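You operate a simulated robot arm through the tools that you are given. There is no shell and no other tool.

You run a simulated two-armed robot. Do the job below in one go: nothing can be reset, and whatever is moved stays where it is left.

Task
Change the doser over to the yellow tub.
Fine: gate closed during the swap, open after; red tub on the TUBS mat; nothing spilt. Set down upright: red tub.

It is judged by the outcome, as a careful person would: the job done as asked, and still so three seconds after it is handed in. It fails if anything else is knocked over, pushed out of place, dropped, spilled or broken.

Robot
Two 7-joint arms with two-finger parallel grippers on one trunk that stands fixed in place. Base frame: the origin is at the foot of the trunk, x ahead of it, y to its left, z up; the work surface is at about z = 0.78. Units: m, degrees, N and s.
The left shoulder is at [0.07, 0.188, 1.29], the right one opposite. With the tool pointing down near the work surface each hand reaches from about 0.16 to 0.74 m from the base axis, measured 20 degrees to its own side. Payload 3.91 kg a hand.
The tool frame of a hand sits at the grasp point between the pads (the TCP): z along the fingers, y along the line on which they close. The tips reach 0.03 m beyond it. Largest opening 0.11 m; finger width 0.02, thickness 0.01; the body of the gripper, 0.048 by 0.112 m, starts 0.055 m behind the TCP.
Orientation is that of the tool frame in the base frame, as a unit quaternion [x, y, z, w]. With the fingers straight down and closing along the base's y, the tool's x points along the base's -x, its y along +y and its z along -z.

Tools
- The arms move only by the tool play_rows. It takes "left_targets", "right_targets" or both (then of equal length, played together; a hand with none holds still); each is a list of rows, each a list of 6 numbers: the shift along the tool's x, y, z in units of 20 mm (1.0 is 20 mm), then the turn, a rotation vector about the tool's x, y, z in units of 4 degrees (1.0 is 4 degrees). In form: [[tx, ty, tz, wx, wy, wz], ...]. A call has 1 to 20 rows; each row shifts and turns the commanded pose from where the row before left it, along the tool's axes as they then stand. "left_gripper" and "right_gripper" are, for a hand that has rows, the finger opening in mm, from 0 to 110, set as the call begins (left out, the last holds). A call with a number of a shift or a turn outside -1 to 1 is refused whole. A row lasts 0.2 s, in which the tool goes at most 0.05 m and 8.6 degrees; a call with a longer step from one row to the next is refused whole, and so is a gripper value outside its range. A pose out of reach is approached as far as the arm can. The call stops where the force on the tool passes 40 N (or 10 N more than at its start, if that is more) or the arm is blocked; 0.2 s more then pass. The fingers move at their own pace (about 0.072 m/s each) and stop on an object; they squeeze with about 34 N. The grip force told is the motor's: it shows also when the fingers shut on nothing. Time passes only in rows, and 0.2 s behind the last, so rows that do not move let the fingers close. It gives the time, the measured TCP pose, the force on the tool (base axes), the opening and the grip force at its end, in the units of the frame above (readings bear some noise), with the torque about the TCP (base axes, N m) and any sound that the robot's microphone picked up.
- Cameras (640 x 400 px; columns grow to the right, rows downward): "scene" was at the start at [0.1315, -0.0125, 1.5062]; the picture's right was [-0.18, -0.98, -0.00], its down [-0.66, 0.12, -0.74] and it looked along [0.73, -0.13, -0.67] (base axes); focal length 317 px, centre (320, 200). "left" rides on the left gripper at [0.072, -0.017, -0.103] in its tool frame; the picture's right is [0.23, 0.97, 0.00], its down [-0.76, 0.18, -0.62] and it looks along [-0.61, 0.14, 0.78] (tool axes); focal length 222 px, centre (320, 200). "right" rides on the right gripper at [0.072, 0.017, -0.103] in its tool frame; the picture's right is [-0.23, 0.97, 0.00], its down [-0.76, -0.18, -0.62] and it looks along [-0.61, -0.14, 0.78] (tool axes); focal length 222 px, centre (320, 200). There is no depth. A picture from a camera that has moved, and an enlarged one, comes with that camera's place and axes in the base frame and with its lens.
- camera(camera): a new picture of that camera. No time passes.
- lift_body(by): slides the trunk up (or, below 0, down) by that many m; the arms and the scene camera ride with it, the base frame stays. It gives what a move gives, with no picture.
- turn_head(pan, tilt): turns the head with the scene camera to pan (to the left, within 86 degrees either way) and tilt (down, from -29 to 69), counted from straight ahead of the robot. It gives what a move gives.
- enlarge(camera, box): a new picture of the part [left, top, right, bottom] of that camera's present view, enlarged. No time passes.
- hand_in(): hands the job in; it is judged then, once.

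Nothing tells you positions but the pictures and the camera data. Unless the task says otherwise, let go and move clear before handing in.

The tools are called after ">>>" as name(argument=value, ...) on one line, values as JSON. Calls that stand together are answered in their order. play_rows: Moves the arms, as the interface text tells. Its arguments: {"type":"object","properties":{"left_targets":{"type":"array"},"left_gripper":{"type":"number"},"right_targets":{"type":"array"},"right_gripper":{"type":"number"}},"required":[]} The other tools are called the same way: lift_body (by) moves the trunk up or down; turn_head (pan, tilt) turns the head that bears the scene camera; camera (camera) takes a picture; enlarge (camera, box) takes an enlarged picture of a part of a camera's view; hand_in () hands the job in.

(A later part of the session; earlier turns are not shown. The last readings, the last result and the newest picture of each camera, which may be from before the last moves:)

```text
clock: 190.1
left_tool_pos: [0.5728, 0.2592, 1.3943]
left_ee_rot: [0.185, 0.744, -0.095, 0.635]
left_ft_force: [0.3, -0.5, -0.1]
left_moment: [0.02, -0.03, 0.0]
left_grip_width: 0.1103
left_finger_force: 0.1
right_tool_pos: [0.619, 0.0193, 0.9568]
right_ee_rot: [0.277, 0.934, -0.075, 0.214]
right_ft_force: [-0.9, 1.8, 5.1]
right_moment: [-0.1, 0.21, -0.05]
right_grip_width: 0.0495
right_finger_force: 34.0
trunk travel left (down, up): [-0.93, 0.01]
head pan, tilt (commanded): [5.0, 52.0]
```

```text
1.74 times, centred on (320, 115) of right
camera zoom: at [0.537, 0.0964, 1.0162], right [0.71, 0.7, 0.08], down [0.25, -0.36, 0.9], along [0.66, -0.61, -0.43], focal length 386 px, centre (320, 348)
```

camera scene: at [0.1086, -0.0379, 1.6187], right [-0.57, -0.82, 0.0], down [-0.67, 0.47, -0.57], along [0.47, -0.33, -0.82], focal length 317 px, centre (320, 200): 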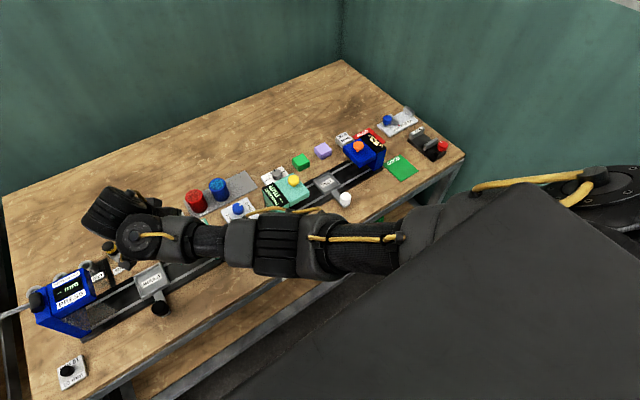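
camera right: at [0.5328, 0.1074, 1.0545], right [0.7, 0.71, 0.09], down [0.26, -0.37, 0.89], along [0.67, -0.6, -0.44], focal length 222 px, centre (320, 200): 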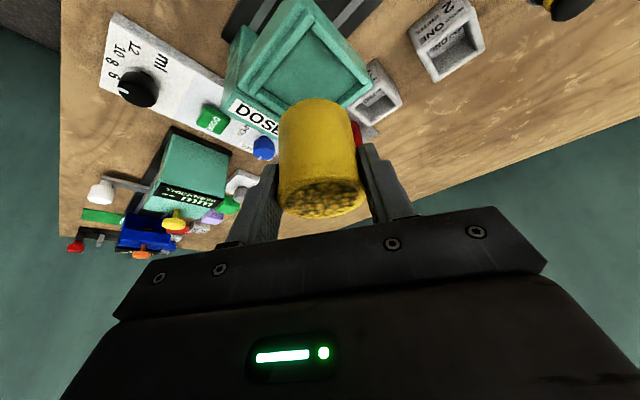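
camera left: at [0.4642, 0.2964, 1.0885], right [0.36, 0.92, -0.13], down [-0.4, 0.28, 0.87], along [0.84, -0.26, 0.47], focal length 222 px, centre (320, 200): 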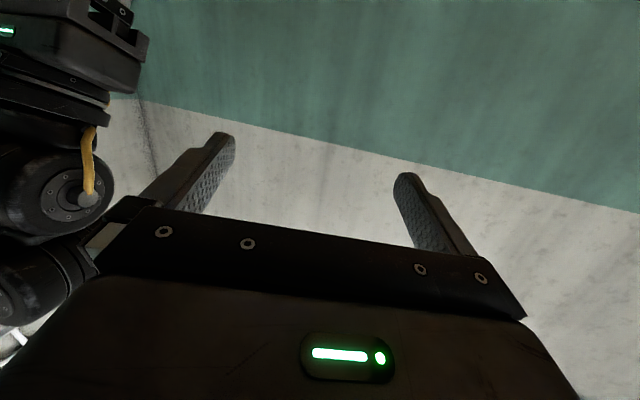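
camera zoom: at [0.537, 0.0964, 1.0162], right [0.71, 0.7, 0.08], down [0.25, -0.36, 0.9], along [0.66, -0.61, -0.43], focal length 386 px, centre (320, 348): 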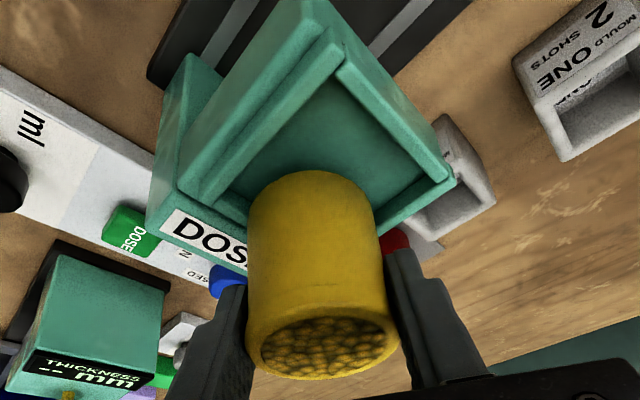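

Lowering at this trunk height makes the upper arm touch the trunk again (the hand drifted 11 mm). I back up, and then bring the trunk down in steps while raising the hand, so the arm works at a higher relative level.

>>> play_rows(right_targets=[[-0.275, -0.007, -0.571, 0, 0, 0], [-0.275, -0.007, -0.571, 0, 0, 0], [-0.275, -0.007, -0.571, 0, 0, 0], [-0.275, -0.007, -0.571, 0, 0, 0], [-0.275, -0.007, -0.571, 0, 0, 0], [-0.275, -0.007, -0.571, 0, 0, 0], [0, 0, 0, 0, 0, 0]])

>>> lift_body(by=-0.04)

>>> play_rows(right_targets=[[-0.29, -0.008, -0.6, 0, 0, 0], [-0.29, -0.008, -0.6, 0, 0, 0], [-0.29, -0.008, -0.6, 0, 0, 0], [0, 0, 0, 0, 0, 0]])

>>> camera(camera="scene")

```text
clock: 191.7
left_tool_pos: [0.5742, 0.2577, 1.3942]
left_ee_rot: [0.185, 0.744, -0.096, 0.635]
left_ft_force: [0.9, 0.3, -0.5]
left_moment: [0.0, -0.03, -0.03]
left_grip_width: 0.1102
left_finger_force: 0.0
right_tool_pos: [0.6164, 0.0306, 1.0339]
right_ee_rot: [0.273, 0.936, -0.067, 0.212]
right_ft_force: [0.1, 0.2, -0.8]
right_moment: [0.01, 0.02, 0.0]
right_grip_width: 0.0497
right_finger_force: 34.4
trunk travel left (down, up): [-0.93, 0.01]
head pan, tilt (commanded): [5.0, 52.0]
```

```text
clock: 192.5
left_tool_pos: [0.5731, 0.2591, 1.3543]
left_ee_rot: [0.184, 0.744, -0.095, 0.635]
left_ft_force: [-0.3, 0.3, -1.0]
left_moment: [0.01, 0.0, -0.01]
left_grip_width: 0.1099
left_finger_force: 0.1
right_tool_pos: [0.6166, 0.0316, 0.9939]
right_ee_rot: [0.273, 0.936, -0.068, 0.213]
right_ft_force: [0.6, -0.1, -0.5]
right_moment: [-0.02, 0.01, -0.01]
right_grip_width: 0.0492
right_finger_force: 34.2
trunk travel left (down, up): [-0.89, 0.05]
head pan, tilt (commanded): [5.0, 52.0]
```

```text
clock: 193.5
left_tool_pos: [0.5745, 0.2595, 1.3539]
left_ee_rot: [0.184, 0.744, -0.095, 0.635]
left_ft_force: [0.0, 0.0, 0.8]
left_moment: [0.0, 0.01, -0.03]
left_grip_width: 0.1101
left_finger_force: 0.0
right_tool_pos: [0.6174, 0.0302, 1.0346]
right_ee_rot: [0.273, 0.936, -0.068, 0.211]
right_ft_force: [-0.9, -0.5, 0.0]
right_moment: [-0.02, 0.04, -0.02]
right_grip_width: 0.0492
right_finger_force: 34.1
trunk travel left (down, up): [-0.89, 0.05]
head pan, tilt (commanded): [5.0, 52.0]
```

```text
taken
camera scene: at [0.1245, 0.0104, 1.5825], right [0.09, -1.0, 0.0], down [-0.79, -0.07, -0.62], along [0.61, 0.05, -0.79], focal length 317 px, centre (320, 200)
```

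scene: 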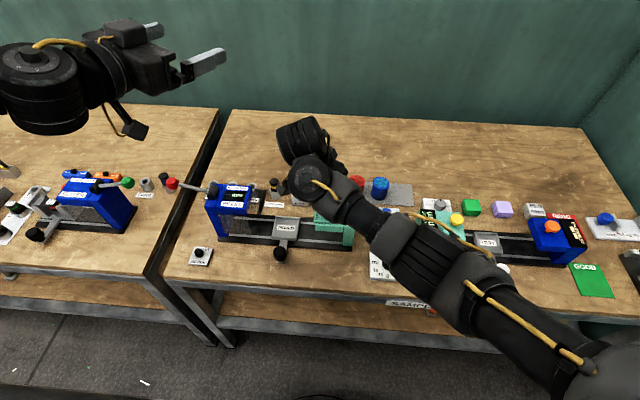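

Tracking stays exact. I repeat the step: trunk down 4 cm, hand up 4 cm, trunk down 4 cm.

>>> lift_body(by=-0.04)

>>> play_rows(right_targets=[[-0.29, -0.008, -0.6, 0, 0, 0], [-0.29, -0.008, -0.6, 0, 0, 0], [-0.29, -0.008, -0.6, 0, 0, 0], [0, 0, 0, 0, 0, 0]])

>>> lift_body(by=-0.04)

>>> camera(camera="scene")

>>> enlarge(camera="right", box=[220, 0, 420, 230])

```text
clock: 194.3
left_tool_pos: [0.5731, 0.2574, 1.3151]
left_ee_rot: [0.185, 0.744, -0.095, 0.635]
left_ft_force: [-0.2, 0.4, 0.9]
left_moment: [-0.01, 0.01, 0.01]
left_grip_width: 0.11
left_finger_force: 0.1
right_tool_pos: [0.6161, 0.0312, 0.9934]
right_ee_rot: [0.274, 0.936, -0.068, 0.212]
right_ft_force: [0.6, 0.2, -1.4]
right_moment: [0.02, 0.01, 0.01]
right_grip_width: 0.0494
right_finger_force: 33.7
trunk travel left (down, up): [-0.85, 0.09]
head pan, tilt (commanded): [5.0, 52.0]
```

```text
clock: 195.3
left_tool_pos: [0.574, 0.2591, 1.314]
left_ee_rot: [0.185, 0.744, -0.095, 0.635]
left_ft_force: [0.4, -0.3, 0.6]
left_moment: [0.03, -0.03, -0.02]
left_grip_width: 0.1099
left_finger_force: 0.1
right_tool_pos: [0.6162, 0.0306, 1.0346]
right_ee_rot: [0.272, 0.936, -0.067, 0.212]
right_ft_force: [0.1, 0.3, -0.2]
right_moment: [-0.02, 0.01, 0.03]
right_grip_width: 0.0491
right_finger_force: 33.8
trunk travel left (down, up): [-0.85, 0.09]
head pan, tilt (commanded): [5.0, 52.0]
```

```text
clock: 196.2
left_tool_pos: [0.5734, 0.2578, 1.2752]
left_ee_rot: [0.185, 0.744, -0.095, 0.635]
left_ft_force: [-0.5, -0.4, -0.3]
left_moment: [0.01, 0.02, -0.04]
left_grip_width: 0.1099
left_finger_force: 0.1
right_tool_pos: [0.6169, 0.0307, 0.9954]
right_ee_rot: [0.273, 0.936, -0.068, 0.212]
right_ft_force: [-0.3, -0.3, -0.5]
right_moment: [0.01, -0.02, -0.01]
right_grip_width: 0.0491
right_finger_force: 34.5
trunk travel left (down, up): [-0.81, 0.13]
head pan, tilt (commanded): [5.0, 52.0]
```

```text
taken
camera scene: at [0.1235, 0.0099, 1.5026], right [0.09, -1.0, 0.0], down [-0.78, -0.07, -0.62], along [0.61, 0.05, -0.79], focal length 317 px, centre (320, 200)
```

scene: 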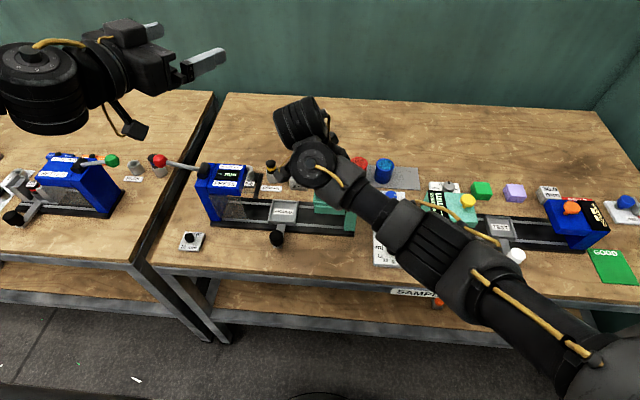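

```text
1.74 times, centred on (320, 115) of right
camera zoom: at [0.5332, 0.1055, 1.0555], right [0.7, 0.71, 0.09], down [0.26, -0.37, 0.89], along [0.67, -0.6, -0.44], focal length 386 px, centre (320, 348)
```

zoom: 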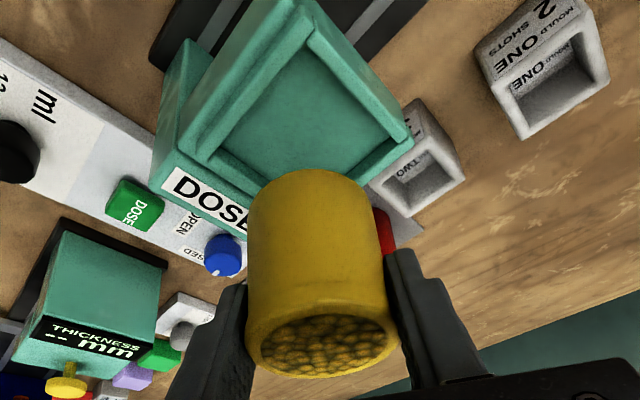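

Trunk at mid height, hand tracks perfectly at (0.6165, 0.031). Now I lower to just above the pocket walls and check the tracking again.

>>> play_rows(right_targets=[[0.2, 0.005, 0.415, 0, 0, 0], [0.2, 0.005, 0.415, 0, 0, 0], [0.2, 0.005, 0.415, 0, 0, 0], [0.2, 0.005, 0.415, 0, 0, 0], [0, 0, 0, 0, 0, 0]])

>>> enlarge(camera="right", box=[220, 0, 420, 230])

```text
clock: 197.4
left_tool_pos: [0.5739, 0.2584, 1.2748]
left_ee_rot: [0.185, 0.744, -0.095, 0.635]
left_ft_force: [-0.4, 0.1, 0.0]
left_moment: [0.01, -0.01, 0.02]
left_grip_width: 0.1099
left_finger_force: 0.0
right_tool_pos: [0.6176, 0.0316, 0.9573]
right_ee_rot: [0.272, 0.936, -0.067, 0.212]
right_ft_force: [-0.3, 0.2, -1.0]
right_moment: [0.01, -0.03, -0.03]
right_grip_width: 0.0492
right_finger_force: 33.9
trunk travel left (down, up): [-0.81, 0.13]
head pan, tilt (commanded): [5.0, 52.0]
```

```text
1.74 times, centred on (320, 115) of right
camera zoom: at [0.5338, 0.1059, 1.0182], right [0.7, 0.71, 0.09], down [0.26, -0.37, 0.89], along [0.67, -0.6, -0.44], focal length 386 px, centre (320, 348)
```

zoom: 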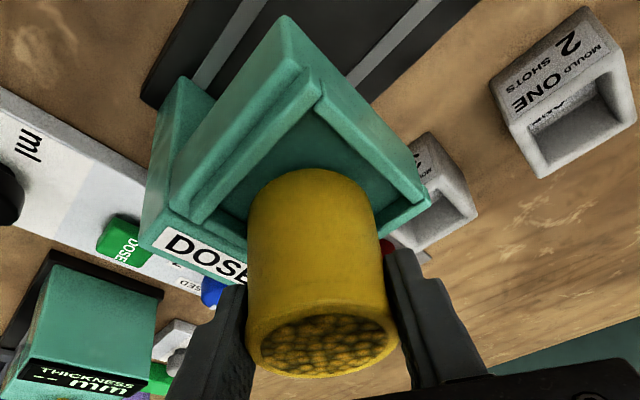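

Tracking exact and no load. I lower in 2 mm steps, feeling for the walls.

>>> play_rows(right_targets=[[0.043, 0.001, 0.09, 0, 0, 0], [0.043, 0.001, 0.09, 0, 0, 0], [0.043, 0.001, 0.09, 0, 0, 0], [0, 0, 0, 0, 0, 0]])

```text
clock: 198.4
left_tool_pos: [0.5732, 0.2589, 1.2747]
left_ee_rot: [0.185, 0.744, -0.096, 0.635]
left_ft_force: [0.4, 0.4, 0.1]
left_moment: [0.02, -0.02, -0.01]
left_grip_width: 0.1099
left_finger_force: 0.0
right_tool_pos: [0.6165, 0.0305, 0.9505]
right_ee_rot: [0.273, 0.936, -0.068, 0.211]
right_ft_force: [0.3, -0.4, -0.5]
right_moment: [0.01, -0.03, 0.03]
right_grip_width: 0.0493
right_finger_force: 34.2
trunk travel left (down, up): [-0.81, 0.13]
head pan, tilt (commanded): [5.0, 52.0]
```

No contact — the tub is going into the pocket. Continuing.

>>> play_rows(right_targets=[[0.043, 0.001, 0.09, 0, 0, 0], [0.043, 0.001, 0.09, 0, 0, 0], [0, 0, 0, 0, 0, 0]])

>>> play_rows(right_targets=[[0.03, 0.001, 0.063, 0, 0, 0], [0.03, 0.001, 0.063, 0, 0, 0], [0, 0, 0, 0, 0, 0]])

```text
clock: 199.2
left_tool_pos: [0.5738, 0.2588, 1.2747]
left_ee_rot: [0.184, 0.744, -0.095, 0.635]
left_ft_force: [-0.6, 0.7, 0.6]
left_moment: [0.01, -0.02, 0.01]
left_grip_width: 0.1097
left_finger_force: 0.1
right_tool_pos: [0.6167, 0.0308, 0.9473]
right_ee_rot: [0.273, 0.936, -0.067, 0.212]
right_ft_force: [0.6, -0.7, 4.3]
right_moment: [0.08, -0.01, -0.03]
right_grip_width: 0.0492
right_finger_force: 33.9
trunk travel left (down, up): [-0.81, 0.13]
head pan, tilt (commanded): [5.0, 52.0]
```

```text
clock: 200.0
left_tool_pos: [0.5721, 0.2577, 1.2751]
left_ee_rot: [0.185, 0.744, -0.095, 0.635]
left_ft_force: [0.0, -0.1, 0.4]
left_moment: [-0.01, 0.0, 0.02]
left_grip_width: 0.1101
left_finger_force: 0.1
right_tool_pos: [0.6154, 0.0308, 0.9464]
right_ee_rot: [0.272, 0.936, -0.066, 0.213]
right_ft_force: [3.9, -2.4, 19.3]
right_moment: [0.19, 0.04, 0.01]
right_grip_width: 0.0492
right_finger_force: 34.1
trunk travel left (down, up): [-0.81, 0.13]
head pan, tilt (commanded): [5.0, 52.0]
```

Vertical contact now (19 N) with almost no side force: the tub's bottom is on the pocket floor. I check the view before releasing.

>>> enlarge(camera="right", box=[220, 0, 420, 230])

>>> enlarge(camera="scene", box=[240, 120, 400, 260])

```text
1.74 times, centred on (320, 115) of right
camera zoom: at [0.5325, 0.1055, 1.0077], right [0.7, 0.71, 0.09], down [0.26, -0.37, 0.89], along [0.67, -0.6, -0.44], focal length 386 px, centre (320, 348)
```

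zoom: 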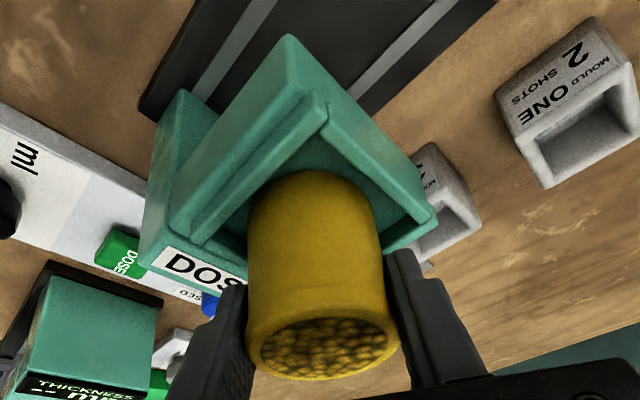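

```text
2.86 times, centred on (320, 190) of scene
camera zoom: at [0.1219, 0.0096, 1.5029], right [0.09, -1.0, 0.0], down [-0.78, -0.07, -0.62], along [0.61, 0.05, -0.79], focal length 905 px, centre (320, 229)
```

zoom: 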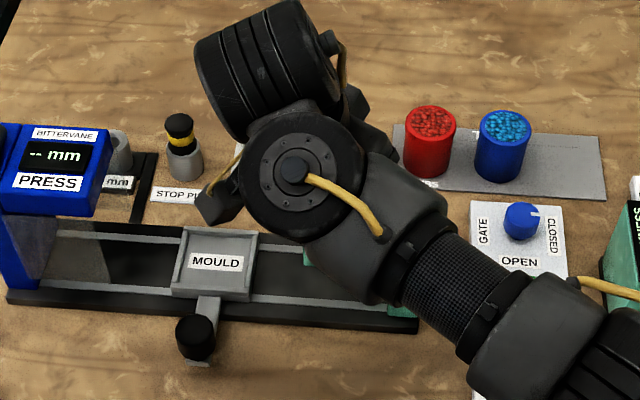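

The view and the force pattern fit: the tub is inside the walls, standing on the floor. I relieve the downward load by 1 mm, then open the fingers.

>>> play_rows(right_targets=[[-0.024, -0.001, -0.05, 0, 0, 0], [0, 0, 0, 0, 0, 0]])

>>> play_rows(right_targets=[[0, 0, 0, 0, 0, 0], [0, 0, 0, 0, 0, 0], [0, 0, 0, 0, 0, 0]], right_gripper=60)

>>> enlarge(camera="right", box=[220, 0, 420, 230])

```text
clock: 200.6
left_tool_pos: [0.5721, 0.2601, 1.2746]
left_ee_rot: [0.185, 0.744, -0.095, 0.635]
left_ft_force: [-0.2, 0.8, -0.5]
left_moment: [0.0, -0.02, -0.01]
left_grip_width: 0.11
left_finger_force: 0.2
right_tool_pos: [0.6154, 0.0305, 0.9462]
right_ee_rot: [0.273, 0.936, -0.067, 0.213]
right_ft_force: [3.9, -1.1, 16.9]
right_moment: [0.25, -0.02, -0.05]
right_grip_width: 0.049
right_finger_force: 34.2
trunk travel left (down, up): [-0.81, 0.13]
head pan, tilt (commanded): [5.0, 52.0]
```

```text
clock: 201.4
left_tool_pos: [0.5747, 0.2585, 1.2742]
left_ee_rot: [0.185, 0.744, -0.096, 0.635]
left_ft_force: [-0.3, 0.1, -0.5]
left_moment: [0.05, -0.02, 0.0]
left_grip_width: 0.1098
left_finger_force: 0.1
right_tool_pos: [0.6166, 0.0299, 0.9434]
right_ee_rot: [0.273, 0.936, -0.069, 0.212]
right_ft_force: [1.0, 0.2, 0.5]
right_moment: [0.0, -0.03, -0.02]
right_grip_width: 0.0598
right_finger_force: 0.2
trunk travel left (down, up): [-0.81, 0.13]
head pan, tilt (commanded): [5.0, 52.0]
```

```text
1.74 times, centred on (320, 115) of right
camera zoom: at [0.5338, 0.1055, 1.0062], right [0.7, 0.71, 0.09], down [0.26, -0.37, 0.89], along [0.67, -0.6, -0.44], focal length 386 px, centre (320, 348)
```

zoom: 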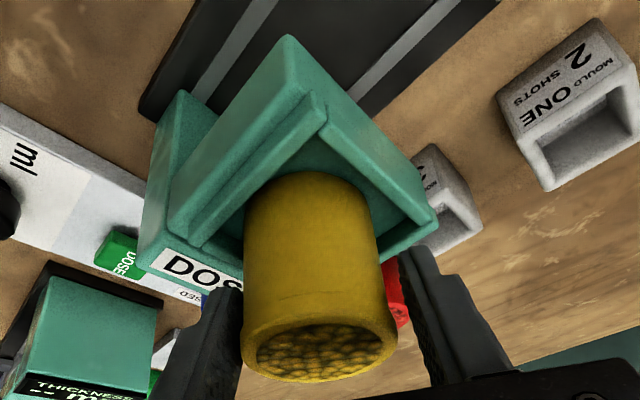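

Released; the yellow tub stands in the pocket. I centre the fingers around it (2 mm) and lift the hand straight up.

>>> play_rows(right_targets=[[0, -0.09, 0, 0, 0, 0], [-0.1, -0.003, -0.2, 0, 0, 0], [-0.2, -0.005, -0.415, 0, 0, 0], [-0.2, -0.005, -0.415, 0, 0, 0], [-0.2, -0.005, -0.415, 0, 0, 0], [-0.3, -0.008, -0.62, 0, 0, 0], [-0.3, -0.008, -0.62, 0, 0, 0], [0, 0, 0, 0, 0, 0]], right_gripper=62)

>>> camera(camera="right")

>>> camera(camera="scene")

```text
clock: 203.2
left_tool_pos: [0.5729, 0.2596, 1.2748]
left_ee_rot: [0.184, 0.744, -0.096, 0.635]
left_ft_force: [0.3, 0.2, 0.3]
left_moment: [-0.02, 0.04, 0.02]
left_grip_width: 0.1101
left_finger_force: 0.1
right_tool_pos: [0.6137, 0.0287, 1.0051]
right_ee_rot: [0.273, 0.936, -0.068, 0.212]
right_ft_force: [0.7, 0.1, -0.1]
right_moment: [-0.01, 0.03, 0.01]
right_grip_width: 0.0617
right_finger_force: 0.0
trunk travel left (down, up): [-0.81, 0.13]
head pan, tilt (commanded): [5.0, 52.0]
```

```text
taken
camera right: at [0.532, 0.104, 1.0664], right [0.7, 0.71, 0.09], down [0.26, -0.37, 0.89], along [0.67, -0.6, -0.44], focal length 222 px, centre (320, 200)
```

right: 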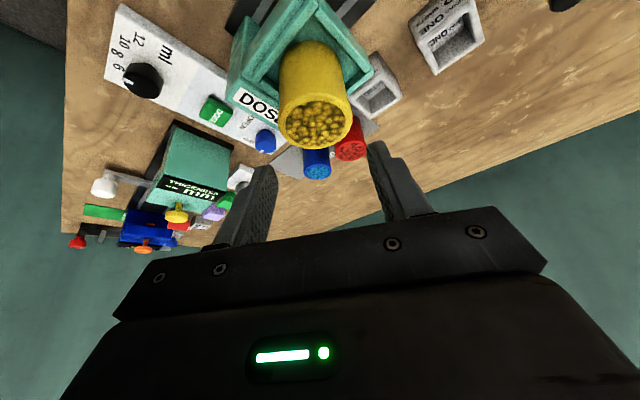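

```text
taken
camera scene: at [0.1242, 0.0102, 1.5025], right [0.09, -1.0, 0.0], down [-0.79, -0.07, -0.62], along [0.61, 0.05, -0.79], focal length 317 px, centre (320, 200)
```

scene: 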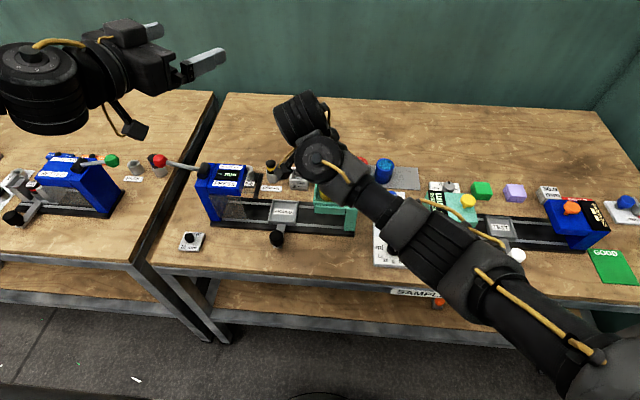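

The hand is clear above. I zoom in to check how the yellow tub is seated.

>>> enlarge(camera="right", box=[210, 0, 400, 170])

```text
2.35 times, centred on (305, 85) of right
camera zoom: at [0.532, 0.104, 1.0664], right [0.7, 0.71, 0.09], down [0.26, -0.37, 0.89], along [0.67, -0.6, -0.44], focal length 523 px, centre (355, 471)
```

zoom: 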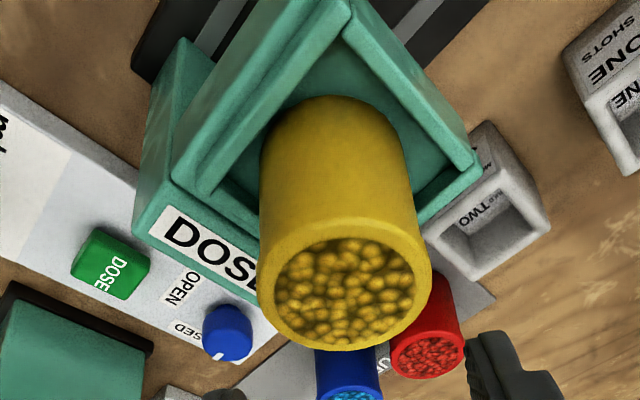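

The yellow tub sits inside the pocket at ≈ (0.618, 0.030), right where the red one was. Now the gate: I move the empty hand away toward the knob, staying high.

>>> play_rows(right_targets=[[-0.3, -0.008, -0.62, 0, 0, 0], [-0.3, -0.008, -0.62, 0, 0, 0], [-0.831, -0.56, 0.234, 0, 0, 0], [-0.831, -0.56, 0.234, 0, 0, 0], [-0.831, -0.56, 0.234, 0, 0, 0], [-0.831, -0.56, 0.234, 0, 0, 0], [-0.831, -0.56, 0.234, 0, 0, 0], [-0.831, -0.56, 0.234, 0, 0, 0], [-0.831, -0.56, 0.234, 0, 0, 0], [-0.831, -0.56, 0.234, 0, 0, 0], [0, 0, 0, 0, 0, 0]])

>>> turn_head(pan=-10.3, tilt=42.1)

>>> camera(camera="scene")

>>> enlarge(camera="scene", box=[205, 190, 365, 310])

```text
clock: 205.6
left_tool_pos: [0.5734, 0.2586, 1.2755]
left_ee_rot: [0.185, 0.744, -0.096, 0.635]
left_ft_force: [-0.9, 0.7, -0.2]
left_moment: [0.01, 0.01, 0.0]
left_grip_width: 0.11
left_finger_force: 0.0
right_tool_pos: [0.6807, -0.1196, 1.0567]
right_ee_rot: [0.273, 0.936, -0.067, 0.212]
right_ft_force: [0.2, -0.5, 0.7]
right_moment: [-0.02, 0.0, -0.02]
right_grip_width: 0.0619
right_finger_force: 0.0
trunk travel left (down, up): [-0.81, 0.13]
head pan, tilt (commanded): [5.0, 52.0]
```

```text
clock: 206.4
left_tool_pos: [0.5735, 0.2589, 1.2745]
left_ee_rot: [0.184, 0.744, -0.095, 0.635]
left_ft_force: [0.6, 0.8, 0.1]
left_moment: [0.0, 0.0, 0.02]
left_grip_width: 0.1098
left_finger_force: 0.1
right_tool_pos: [0.6811, -0.1202, 1.0562]
right_ee_rot: [0.272, 0.936, -0.068, 0.212]
right_ft_force: [0.0, 0.3, 0.1]
right_moment: [0.0, 0.01, 0.01]
right_grip_width: 0.062
right_finger_force: 0.1
trunk travel left (down, up): [-0.81, 0.13]
head pan, tilt (commanded): [-10.3, 42.1]
```

```text
taken
camera scene: at [0.1315, -0.0113, 1.5162], right [-0.18, -0.98, 0.0], down [-0.66, 0.12, -0.74], along [0.73, -0.13, -0.67], focal length 317 px, centre (320, 200)
```

scene: 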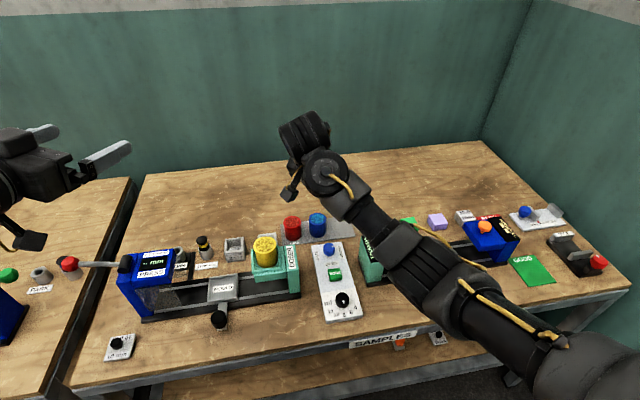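

```text
3.33 times, centred on (285, 250) of scene
camera zoom: at [0.1315, -0.0113, 1.5162], right [-0.18, -0.98, 0.0], down [-0.66, 0.12, -0.74], along [0.73, -0.13, -0.67], focal length 1056 px, centre (437, 33)
```

zoom: 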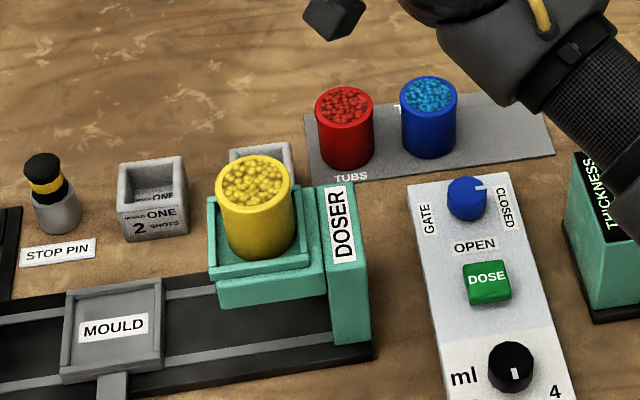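

The yellow tub is in the doser, red and blue stand on the mat, gate closed. I take the same close-up as at the start to compare the yellow tub's seating with the red one's.

>>> enlarge(camera="scene", box=[236, 220, 308, 300])

```text
5.00 times, centred on (272, 260) of scene
camera zoom: at [0.1315, -0.0113, 1.5162], right [-0.18, -0.98, 0.0], down [-0.66, 0.12, -0.74], along [0.73, -0.13, -0.67], focal length 1584 px, centre (560, -100)
```

zoom: 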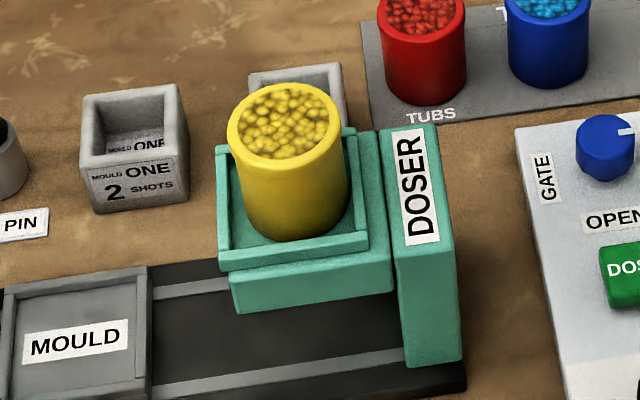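

It seems seated but I want to be sure it isn't leaning on a wall. I zoom in closer on the pocket.

>>> enlarge(camera="scene", box=[246, 230, 296, 284])

>>> enlarge(camera="scene", box=[276, 205, 336, 250])

```text
7.41 times, centred on (271, 257) of scene
camera zoom: at [0.1315, -0.0113, 1.5162], right [-0.18, -0.98, 0.0], down [-0.66, 0.12, -0.74], along [0.73, -0.13, -0.67], focal length 2347 px, centre (683, -222)
```

zoom: 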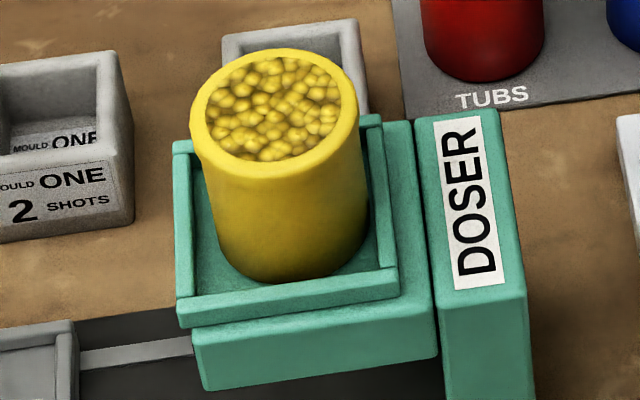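

```text
8.89 times, centred on (306, 228) of scene
camera zoom: at [0.1315, -0.0113, 1.5162], right [-0.18, -0.98, 0.0], down [-0.66, 0.12, -0.74], along [0.73, -0.13, -0.67], focal length 2816 px, centre (444, -44)
```

zoom: 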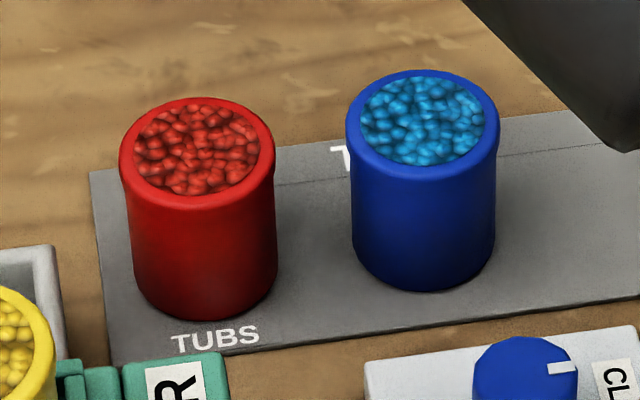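

Seating looks right: base inside the walls, rim at the same spot as the red tub's was, contents full. Now I bring the hand back to vertical above the knob: first undo the 34° yaw, then the tilt.

>>> play_rows(right_targets=[[0, 0, 0, -0.434, -0.011, -0.9], [0, 0, 0, -0.434, -0.011, -0.9], [0, 0, 0, -0.434, -0.011, -0.9], [0, 0, 0, -0.434, -0.011, -0.9], [0, 0, 0, -0.434, -0.011, -0.9], [0, 0, 0, -0.434, -0.011, -0.9], [0, 0, 0, -0.434, -0.011, -0.9], [0, 0, 0, -0.434, -0.011, -0.9], [0, 0, 0, -0.217, -0.005, -0.45], [0, 0, 0, 0, 0, 0]])

>>> play_rows(right_targets=[[0, 0, 0, 0, 1, 0], [0, 0, 0, 0, 1, 0], [0, 0, 0, 0, 1, 0], [0, 0, 0, 0, 1, 0], [0, 0, 0, 0, 1, 0], [0, 0, 0, 0, 1, 0], [0, 0, 0, 0, 0.4, 0], [0, 0, 0, 0, 0, 0]])

>>> camera(camera="scene")

```text
clock: 208.6
left_tool_pos: [0.5731, 0.2589, 1.2739]
left_ee_rot: [0.185, 0.744, -0.096, 0.635]
left_ft_force: [-0.1, -0.3, 0.2]
left_moment: [-0.03, -0.02, -0.01]
left_grip_width: 0.1102
left_finger_force: 0.0
right_tool_pos: [0.6811, -0.1197, 1.0569]
right_ee_rot: [-0.013, 0.975, -0.002, 0.223]
right_ft_force: [-0.8, 0.2, -0.6]
right_moment: [-0.01, 0.0, -0.03]
right_grip_width: 0.0621
right_finger_force: 0.0
trunk travel left (down, up): [-0.81, 0.13]
head pan, tilt (commanded): [-10.3, 42.1]
```

```text
clock: 209.2
left_tool_pos: [0.5731, 0.2576, 1.2725]
left_ee_rot: [0.184, 0.744, -0.095, 0.635]
left_ft_force: [-0.4, 0.4, 0.2]
left_moment: [0.02, 0.02, 0.01]
left_grip_width: 0.11
left_finger_force: 0.1
right_tool_pos: [0.6838, -0.1187, 1.0572]
right_ee_rot: [-0.01, 0.986, -0.001, 0.164]
right_ft_force: [8.6, 13.6, -12.4]
right_moment: [-1.31, -0.53, -1.65]
right_grip_width: 0.062
right_finger_force: 0.1
trunk travel left (down, up): [-0.81, 0.13]
head pan, tilt (commanded): [-10.3, 42.1]
stopped in row 3 (right hand): the force on the tool passed its limit at 75 N (the readings are from after the stop); the commanded pose is now the measured one
```

```text
taken
camera scene: at [0.1318, -0.0112, 1.5162], right [-0.18, -0.98, 0.0], down [-0.66, 0.12, -0.74], along [0.73, -0.13, -0.67], focal length 317 px, centre (320, 200)
```

scene: 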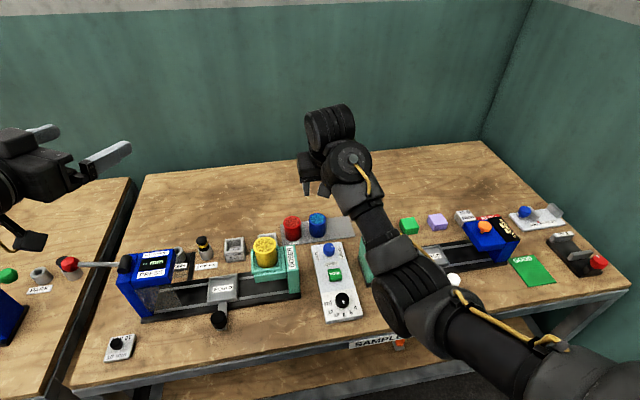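

Un-tilting here made the hand touch its own forearm (the elbow is low again). I re-tilt to release, and will turn back clockwise, which lifts the elbow.

>>> play_rows(right_targets=[[0, 0, 0, 0, -1, 0], [0, 0, 0, 0, -0.8, 0], [0, 0, 0, 0, 0, 0]])

>>> play_rows(right_targets=[[0, 0, 0, 0.43, 0.01, 0.9], [0, 0, 0, 0.43, 0.01, 0.9], [0, 0, 0, 0.43, 0.01, 0.9], [0, 0, 0, 0.43, 0.01, 0.9], [0, 0, 0, 0.43, 0.01, 0.9], [0, 0, 0, 0.43, 0.01, 0.9], [0, 0, 0, 0.43, 0.01, 0.9], [0, 0, 0, 0.43, 0.01, 0.9], [0, 0, 0, 0.43, 0.01, 0.9], [0, 0, 0, 0.43, 0.01, 0.9], [0, 0, 0, 0, 0, 0]])

>>> camera(camera="scene")

```text
clock: 210.0
left_tool_pos: [0.5737, 0.258, 1.2744]
left_ee_rot: [0.183, 0.744, -0.095, 0.635]
left_ft_force: [-0.1, 0.0, 0.3]
left_moment: [-0.02, -0.01, 0.0]
left_grip_width: 0.11
left_finger_force: 0.1
right_tool_pos: [0.684, -0.1193, 1.0567]
right_ee_rot: [-0.011, 0.974, -0.001, 0.225]
right_ft_force: [0.2, -0.3, -0.2]
right_moment: [0.0, -0.02, 0.02]
right_grip_width: 0.0622
right_finger_force: 0.1
trunk travel left (down, up): [-0.81, 0.13]
head pan, tilt (commanded): [-10.3, 42.1]
```

```text
clock: 212.4
left_tool_pos: [0.5734, 0.2581, 1.2742]
left_ee_rot: [0.185, 0.744, -0.096, 0.635]
left_ft_force: [0.5, 0.0, 0.0]
left_moment: [0.01, -0.01, 0.0]
left_grip_width: 0.11
left_finger_force: 0.2
right_tool_pos: [0.6826, -0.1203, 1.0575]
right_ee_rot: [0.324, 0.919, -0.076, 0.21]
right_ft_force: [-0.7, 0.4, 0.1]
right_moment: [0.0, 0.0, 0.02]
right_grip_width: 0.062
right_finger_force: 0.1
trunk travel left (down, up): [-0.81, 0.13]
head pan, tilt (commanded): [-10.3, 42.1]
```

```text
taken
camera scene: at [0.1314, -0.0115, 1.5163], right [-0.18, -0.98, 0.0], down [-0.66, 0.12, -0.74], along [0.73, -0.13, -0.67], focal length 317 px, centre (320, 200)
```

scene: 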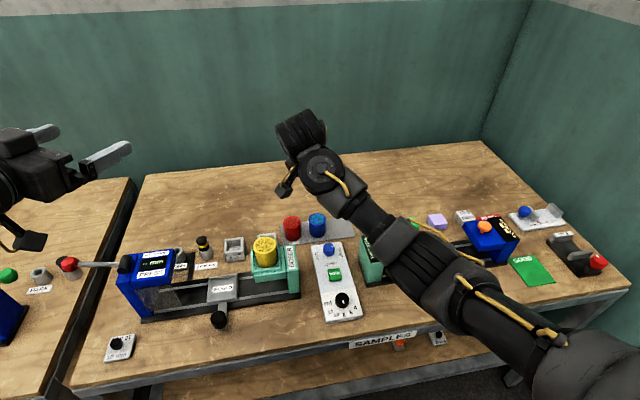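

The elbow is up again. I lower the hand over the knob area (straighter arm) and then remove the tilt in two small stages, checking for contact.

>>> play_rows(right_targets=[[0.241, -0.107, 0.785, 0, 0, 0], [0.241, -0.107, 0.785, 0, 0, 0], [0.241, -0.107, 0.785, 0, 0, 0], [0.241, -0.107, 0.785, 0, 0, 0], [0.241, -0.107, 0.785, 0, 0, 0], [0.241, -0.107, 0.785, 0, 0, 0], [0, 0, 0, 0, 1, 0], [0, 0, 0, 0, 1, 0], [0, 0, 0, 0, 0, 0]])

>>> camera(camera="scene")

```text
clock: 214.4
left_tool_pos: [0.5733, 0.2589, 1.2737]
left_ee_rot: [0.184, 0.744, -0.096, 0.635]
left_ft_force: [0.1, -0.6, -0.5]
left_moment: [0.0, 0.01, -0.01]
left_grip_width: 0.1101
left_finger_force: 0.1
right_tool_pos: [0.6852, -0.1397, 0.9598]
right_ee_rot: [0.328, 0.932, -0.052, 0.145]
right_ft_force: [-1.1, -0.3, 0.2]
right_moment: [-0.02, -0.02, -0.01]
right_grip_width: 0.0619
right_finger_force: 0.1
trunk travel left (down, up): [-0.81, 0.13]
head pan, tilt (commanded): [-10.3, 42.1]
```

```text
taken
camera scene: at [0.1314, -0.0116, 1.5163], right [-0.18, -0.98, 0.0], down [-0.66, 0.12, -0.74], along [0.73, -0.13, -0.67], focal length 317 px, centre (320, 200)
```

scene: 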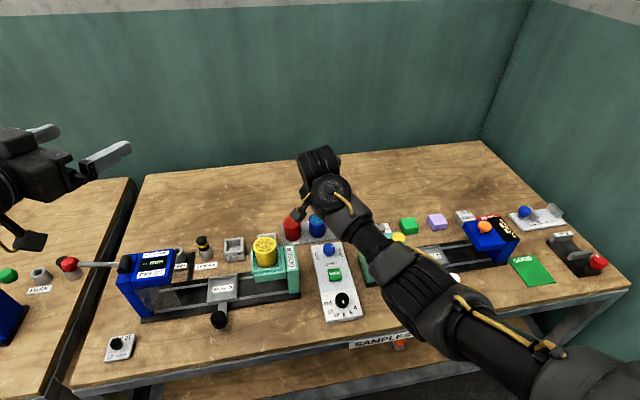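

No contact at 18° tilt. I raise the trunk 3 cm and lower the hand 5 cm to straighten the arm more, then take out the remaining tilt carefully.

>>> lift_body(by=0.04)

>>> play_rows(right_targets=[[0.15, 0, 0.48, 0, 0, 0], [0.15, 0, 0.48, 0, 0, 0], [0.15, 0, 0.48, 0, 0, 0], [0.15, 0, 0.48, 0, 0, 0], [0.15, 0, 0.48, 0, 0, 0], [0.15, 0, 0.48, 0, 0, 0], [0, 0, 0, 0, 1, 0], [0, 0, 0, 0, 0, 0]])

>>> camera(camera="scene")

```text
clock: 215.2
left_tool_pos: [0.5743, 0.2581, 1.3123]
left_ee_rot: [0.185, 0.744, -0.096, 0.635]
left_ft_force: [0.7, -0.3, -0.6]
left_moment: [-0.01, -0.04, 0.0]
left_grip_width: 0.1102
left_finger_force: 0.0
right_tool_pos: [0.6876, -0.1398, 0.9992]
right_ee_rot: [0.328, 0.932, -0.053, 0.146]
right_ft_force: [-0.7, 1.2, 0.6]
right_moment: [0.04, 0.01, 0.01]
right_grip_width: 0.062
right_finger_force: 0.1
trunk travel left (down, up): [-0.85, 0.09]
head pan, tilt (commanded): [-10.3, 42.1]
```

```text
clock: 217.0
left_tool_pos: [0.5739, 0.2577, 1.3152]
left_ee_rot: [0.185, 0.744, -0.096, 0.635]
left_ft_force: [0.4, -0.1, -0.4]
left_moment: [0.0, 0.04, 0.01]
left_grip_width: 0.1101
left_finger_force: 0.0
right_tool_pos: [0.6876, -0.1394, 0.94]
right_ee_rot: [0.329, 0.937, -0.042, 0.113]
right_ft_force: [-0.4, 0.4, -0.1]
right_moment: [0.03, 0.03, 0.03]
right_grip_width: 0.0621
right_finger_force: 0.1
trunk travel left (down, up): [-0.85, 0.09]
head pan, tilt (commanded): [-10.3, 42.1]
```

```text
taken
camera scene: at [0.1314, -0.0114, 1.5563], right [-0.18, -0.98, 0.0], down [-0.66, 0.12, -0.74], along [0.73, -0.13, -0.67], focal length 317 px, centre (320, 200)
```

scene: 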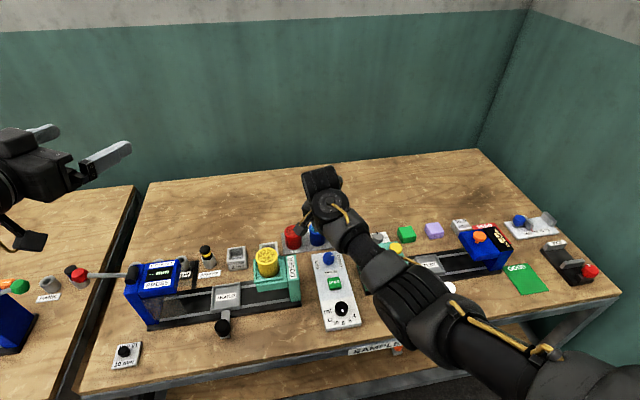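

Tilt is down to 14°, no contact. Two more small stages to vertical.

>>> play_rows(right_targets=[[0, 0, 0, 0, 1, 0], [0, 0, 0, 0, 0, 0]])

>>> play_rows(right_targets=[[0, 0, 0, 0, 1, 0], [0, 0, 0, 0, 0, 0]])

>>> play_rows(right_targets=[[0, 0, 0, 0, 1, 0], [0, 0, 0, 0, 0.45, 0], [0, 0, 0, 0, 0, 0]])

>>> camera(camera="scene")

```text
clock: 217.6
left_tool_pos: [0.5734, 0.259, 1.3143]
left_ee_rot: [0.186, 0.744, -0.096, 0.634]
left_ft_force: [-0.3, 0.5, -0.7]
left_moment: [-0.01, 0.0, -0.01]
left_grip_width: 0.1102
left_finger_force: 0.0
right_tool_pos: [0.6868, -0.1396, 0.9399]
right_ee_rot: [0.331, 0.94, -0.031, 0.08]
right_ft_force: [-0.9, -0.2, 0.6]
right_moment: [0.01, -0.04, -0.03]
right_grip_width: 0.0619
right_finger_force: 0.1
trunk travel left (down, up): [-0.85, 0.09]
head pan, tilt (commanded): [-10.3, 42.1]
```

```text
clock: 218.2
left_tool_pos: [0.5729, 0.2578, 1.3132]
left_ee_rot: [0.185, 0.744, -0.096, 0.635]
left_ft_force: [-0.2, 0.4, 0.3]
left_moment: [-0.02, -0.01, 0.02]
left_grip_width: 0.11
left_finger_force: 0.1
right_tool_pos: [0.6881, -0.1404, 0.939]
right_ee_rot: [0.331, 0.942, -0.018, 0.047]
right_ft_force: [-0.8, -0.4, 1.1]
right_moment: [0.01, 0.0, 0.02]
right_grip_width: 0.0622
right_finger_force: 0.0
trunk travel left (down, up): [-0.85, 0.09]
head pan, tilt (commanded): [-10.3, 42.1]
```

```text
clock: 219.0
left_tool_pos: [0.5739, 0.2578, 1.3143]
left_ee_rot: [0.185, 0.744, -0.096, 0.635]
left_ft_force: [-0.3, 0.5, -0.1]
left_moment: [-0.01, 0.01, 0.01]
left_grip_width: 0.1099
left_finger_force: 0.0
right_tool_pos: [0.6878, -0.1387, 0.9397]
right_ee_rot: [0.331, 0.944, -0.002, -0.001]
right_ft_force: [-1.2, 0.1, 1.1]
right_moment: [0.03, -0.01, -0.01]
right_grip_width: 0.0621
right_finger_force: 0.0
trunk travel left (down, up): [-0.85, 0.09]
head pan, tilt (commanded): [-10.3, 42.1]
```

```text
taken
camera scene: at [0.1313, -0.0115, 1.5563], right [-0.18, -0.98, 0.0], down [-0.66, 0.12, -0.74], along [0.73, -0.13, -0.67], focal length 317 px, centre (320, 200)
```

scene: 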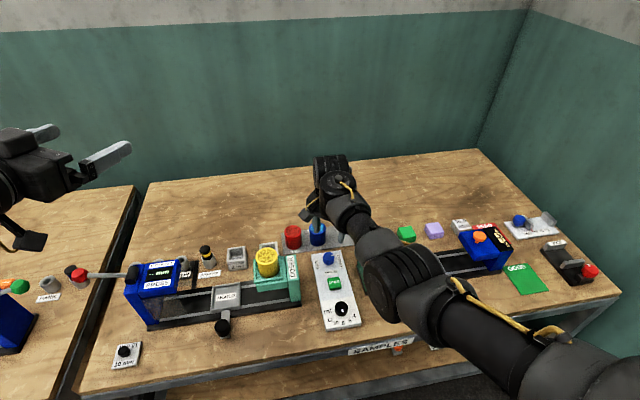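

The hand is vertical above the knob with no contact. The knob must turn 90° clockwise, so I first rotate the empty hand counter-clockwise in steps, checking the tracking.

>>> play_rows(right_targets=[[0, 0, 0, 0, 0, -1], [0, 0, 0, 0, 0, -1], [0, 0, 0, 0, 0, -1], [0, 0, 0, 0, 0, -1], [0, 0, 0, 0, 0, -1], [0, 0, 0, 0, 0, -1], [0, 0, 0, 0, 0, -1], [0, 0, 0, 0, 0, -1], [0, 0, 0, 0, 0, -1], [0, 0, 0, 0, 0, -1], [0, 0, 0, 0, 0, 0]])

>>> camera(camera="scene")

```text
clock: 221.4
left_tool_pos: [0.5733, 0.2583, 1.3142]
left_ee_rot: [0.184, 0.744, -0.095, 0.635]
left_ft_force: [0.0, 0.1, -0.1]
left_moment: [0.01, 0.01, 0.01]
left_grip_width: 0.11
left_finger_force: 0.1
right_tool_pos: [0.6874, -0.1392, 0.9388]
right_ee_rot: [-0.011, 1.0, -0.001, -0.001]
right_ft_force: [-0.4, 0.8, 0.3]
right_moment: [0.0, 0.01, -0.01]
right_grip_width: 0.0619
right_finger_force: 0.1
trunk travel left (down, up): [-0.85, 0.09]
head pan, tilt (commanded): [-10.3, 42.1]
```

```text
taken
camera scene: at [0.1315, -0.0114, 1.5563], right [-0.18, -0.98, 0.0], down [-0.66, 0.12, -0.74], along [0.73, -0.13, -0.67], focal length 317 px, centre (320, 200)
```

scene: 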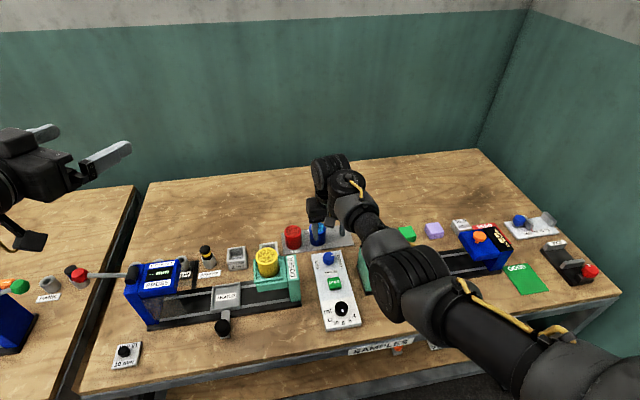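

Tracking is exact. Another 44° counter-clockwise.

>>> play_rows(right_targets=[[0, 0, 0, 0, 0, -1], [0, 0, 0, 0, 0, -1], [0, 0, 0, 0, 0, -1], [0, 0, 0, 0, 0, -1], [0, 0, 0, 0, 0, -1], [0, 0, 0, 0, 0, -1], [0, 0, 0, 0, 0, 0]])

>>> play_rows(right_targets=[[0, 0, 0, 0, 0, -1], [0, 0, 0, 0, 0, -1], [0, 0, 0, 0, 0, -1], [0, 0, 0, 0, 0, -1], [0, 0, 0, 0, 0, -1], [0, 0, 0, 0, 0, 0]])

>>> enlarge(camera="right", box=[220, 60, 420, 220])

>>> camera(camera="scene")

```text
clock: 223.0
left_tool_pos: [0.5743, 0.2577, 1.3138]
left_ee_rot: [0.183, 0.744, -0.094, 0.635]
left_ft_force: [0.8, -0.2, -0.4]
left_moment: [0.01, -0.02, 0.01]
left_grip_width: 0.1101
left_finger_force: 0.0
right_tool_pos: [0.6883, -0.1399, 0.9391]
right_ee_rot: [-0.219, 0.976, -0.001, -0.001]
right_ft_force: [-0.3, -1.1, 0.3]
right_moment: [-0.01, 0.04, 0.04]
right_grip_width: 0.0622
right_finger_force: 0.0
trunk travel left (down, up): [-0.85, 0.09]
head pan, tilt (commanded): [-10.3, 42.1]
```

```text
clock: 224.4
left_tool_pos: [0.5737, 0.2586, 1.3146]
left_ee_rot: [0.184, 0.744, -0.095, 0.635]
left_ft_force: [0.4, 0.2, 0.8]
left_moment: [0.0, -0.03, 0.0]
left_grip_width: 0.11
left_finger_force: 0.0
right_tool_pos: [0.6867, -0.1391, 0.9385]
right_ee_rot: [-0.385, 0.923, 0.0, -0.001]
right_ft_force: [1.0, 0.7, 0.1]
right_moment: [-0.04, -0.03, 0.02]
right_grip_width: 0.0618
right_finger_force: 0.1
trunk travel left (down, up): [-0.85, 0.09]
head pan, tilt (commanded): [-10.3, 42.1]
```

```text
2.50 times, centred on (320, 140) of right
camera zoom: at [0.625, -0.1783, 1.0429], right [-0.53, 0.85, 0.0], down [0.66, 0.42, 0.62], along [0.53, 0.33, -0.78], focal length 555 px, centre (320, 350)
```

zoom: 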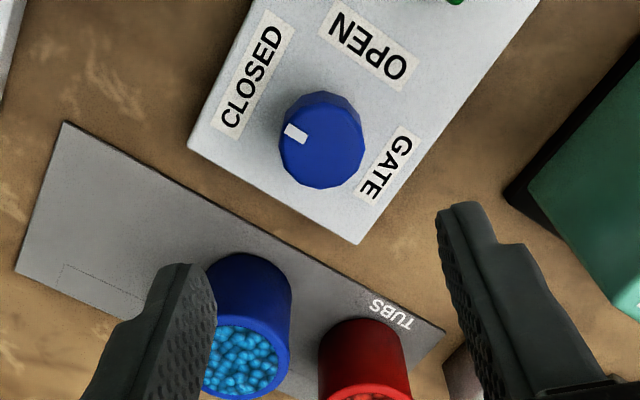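

```text
taken
camera scene: at [0.1315, -0.0113, 1.5563], right [-0.18, -0.98, 0.0], down [-0.66, 0.12, -0.74], along [0.73, -0.13, -0.67], focal length 317 px, centre (320, 200)
```

scene: 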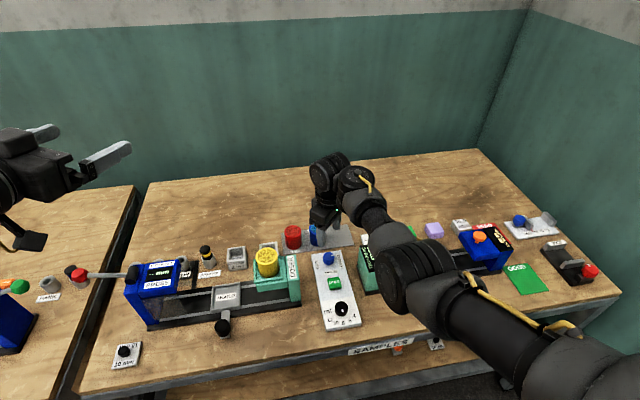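

Hand at +45°, vertical, over the knob. I use the trunk for the descent (arm configuration unchanged): 6 cm first, then check alignment.

>>> play_rows(right_targets=[[0, 0, 0, 0, 0, 0]], right_gripper=58)

>>> lift_body(by=-0.065)

>>> enlarge(camera="right", box=[220, 60, 420, 220])

>>> enlarge(camera="scene", box=[280, 170, 400, 270])

```text
clock: 224.8
left_tool_pos: [0.5732, 0.2573, 1.313]
left_ee_rot: [0.185, 0.744, -0.096, 0.635]
left_ft_force: [0.0, 1.1, -0.1]
left_moment: [0.02, -0.01, 0.01]
left_grip_width: 0.1101
left_finger_force: 0.1
right_tool_pos: [0.6875, -0.1398, 0.9401]
right_ee_rot: [-0.385, 0.923, 0.0, -0.001]
right_ft_force: [-0.4, 0.5, -0.1]
right_moment: [-0.01, 0.0, 0.05]
right_grip_width: 0.058
right_finger_force: 0.2
trunk travel left (down, up): [-0.85, 0.09]
head pan, tilt (commanded): [-10.3, 42.1]
```

```text
clock: 225.8
left_tool_pos: [0.5729, 0.2577, 1.2496]
left_ee_rot: [0.185, 0.744, -0.096, 0.635]
left_ft_force: [-0.3, 0.3, -0.3]
left_moment: [-0.01, 0.02, -0.01]
left_grip_width: 0.11
left_finger_force: 0.0
right_tool_pos: [0.6866, -0.1391, 0.875]
right_ee_rot: [-0.385, 0.923, -0.001, 0.0]
right_ft_force: [0.0, 0.5, 0.1]
right_moment: [-0.02, 0.01, 0.01]
right_grip_width: 0.0579
right_finger_force: 0.0
trunk travel left (down, up): [-0.785, 0.155]
head pan, tilt (commanded): [-10.3, 42.1]
```

```text
2.50 times, centred on (320, 140) of right
camera zoom: at [0.6249, -0.1782, 0.9782], right [-0.53, 0.85, 0.0], down [0.66, 0.42, 0.62], along [0.53, 0.33, -0.78], focal length 555 px, centre (320, 350)
```

zoom: 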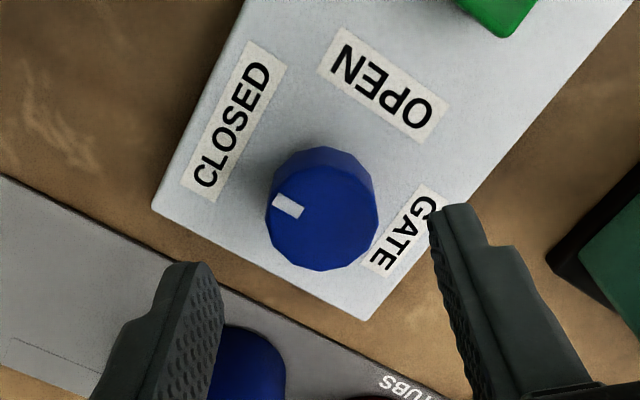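

```text
4.00 times, centred on (340, 220) of scene
camera zoom: at [0.1313, -0.0115, 1.4913], right [-0.18, -0.98, 0.0], down [-0.66, 0.12, -0.74], along [0.73, -0.13, -0.67], focal length 1267 px, centre (240, 120)
```

zoom: 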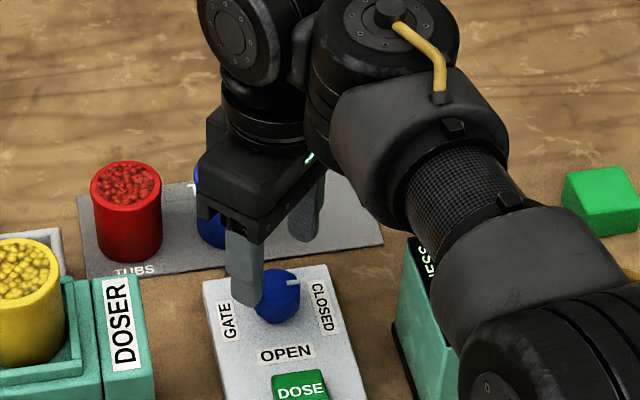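

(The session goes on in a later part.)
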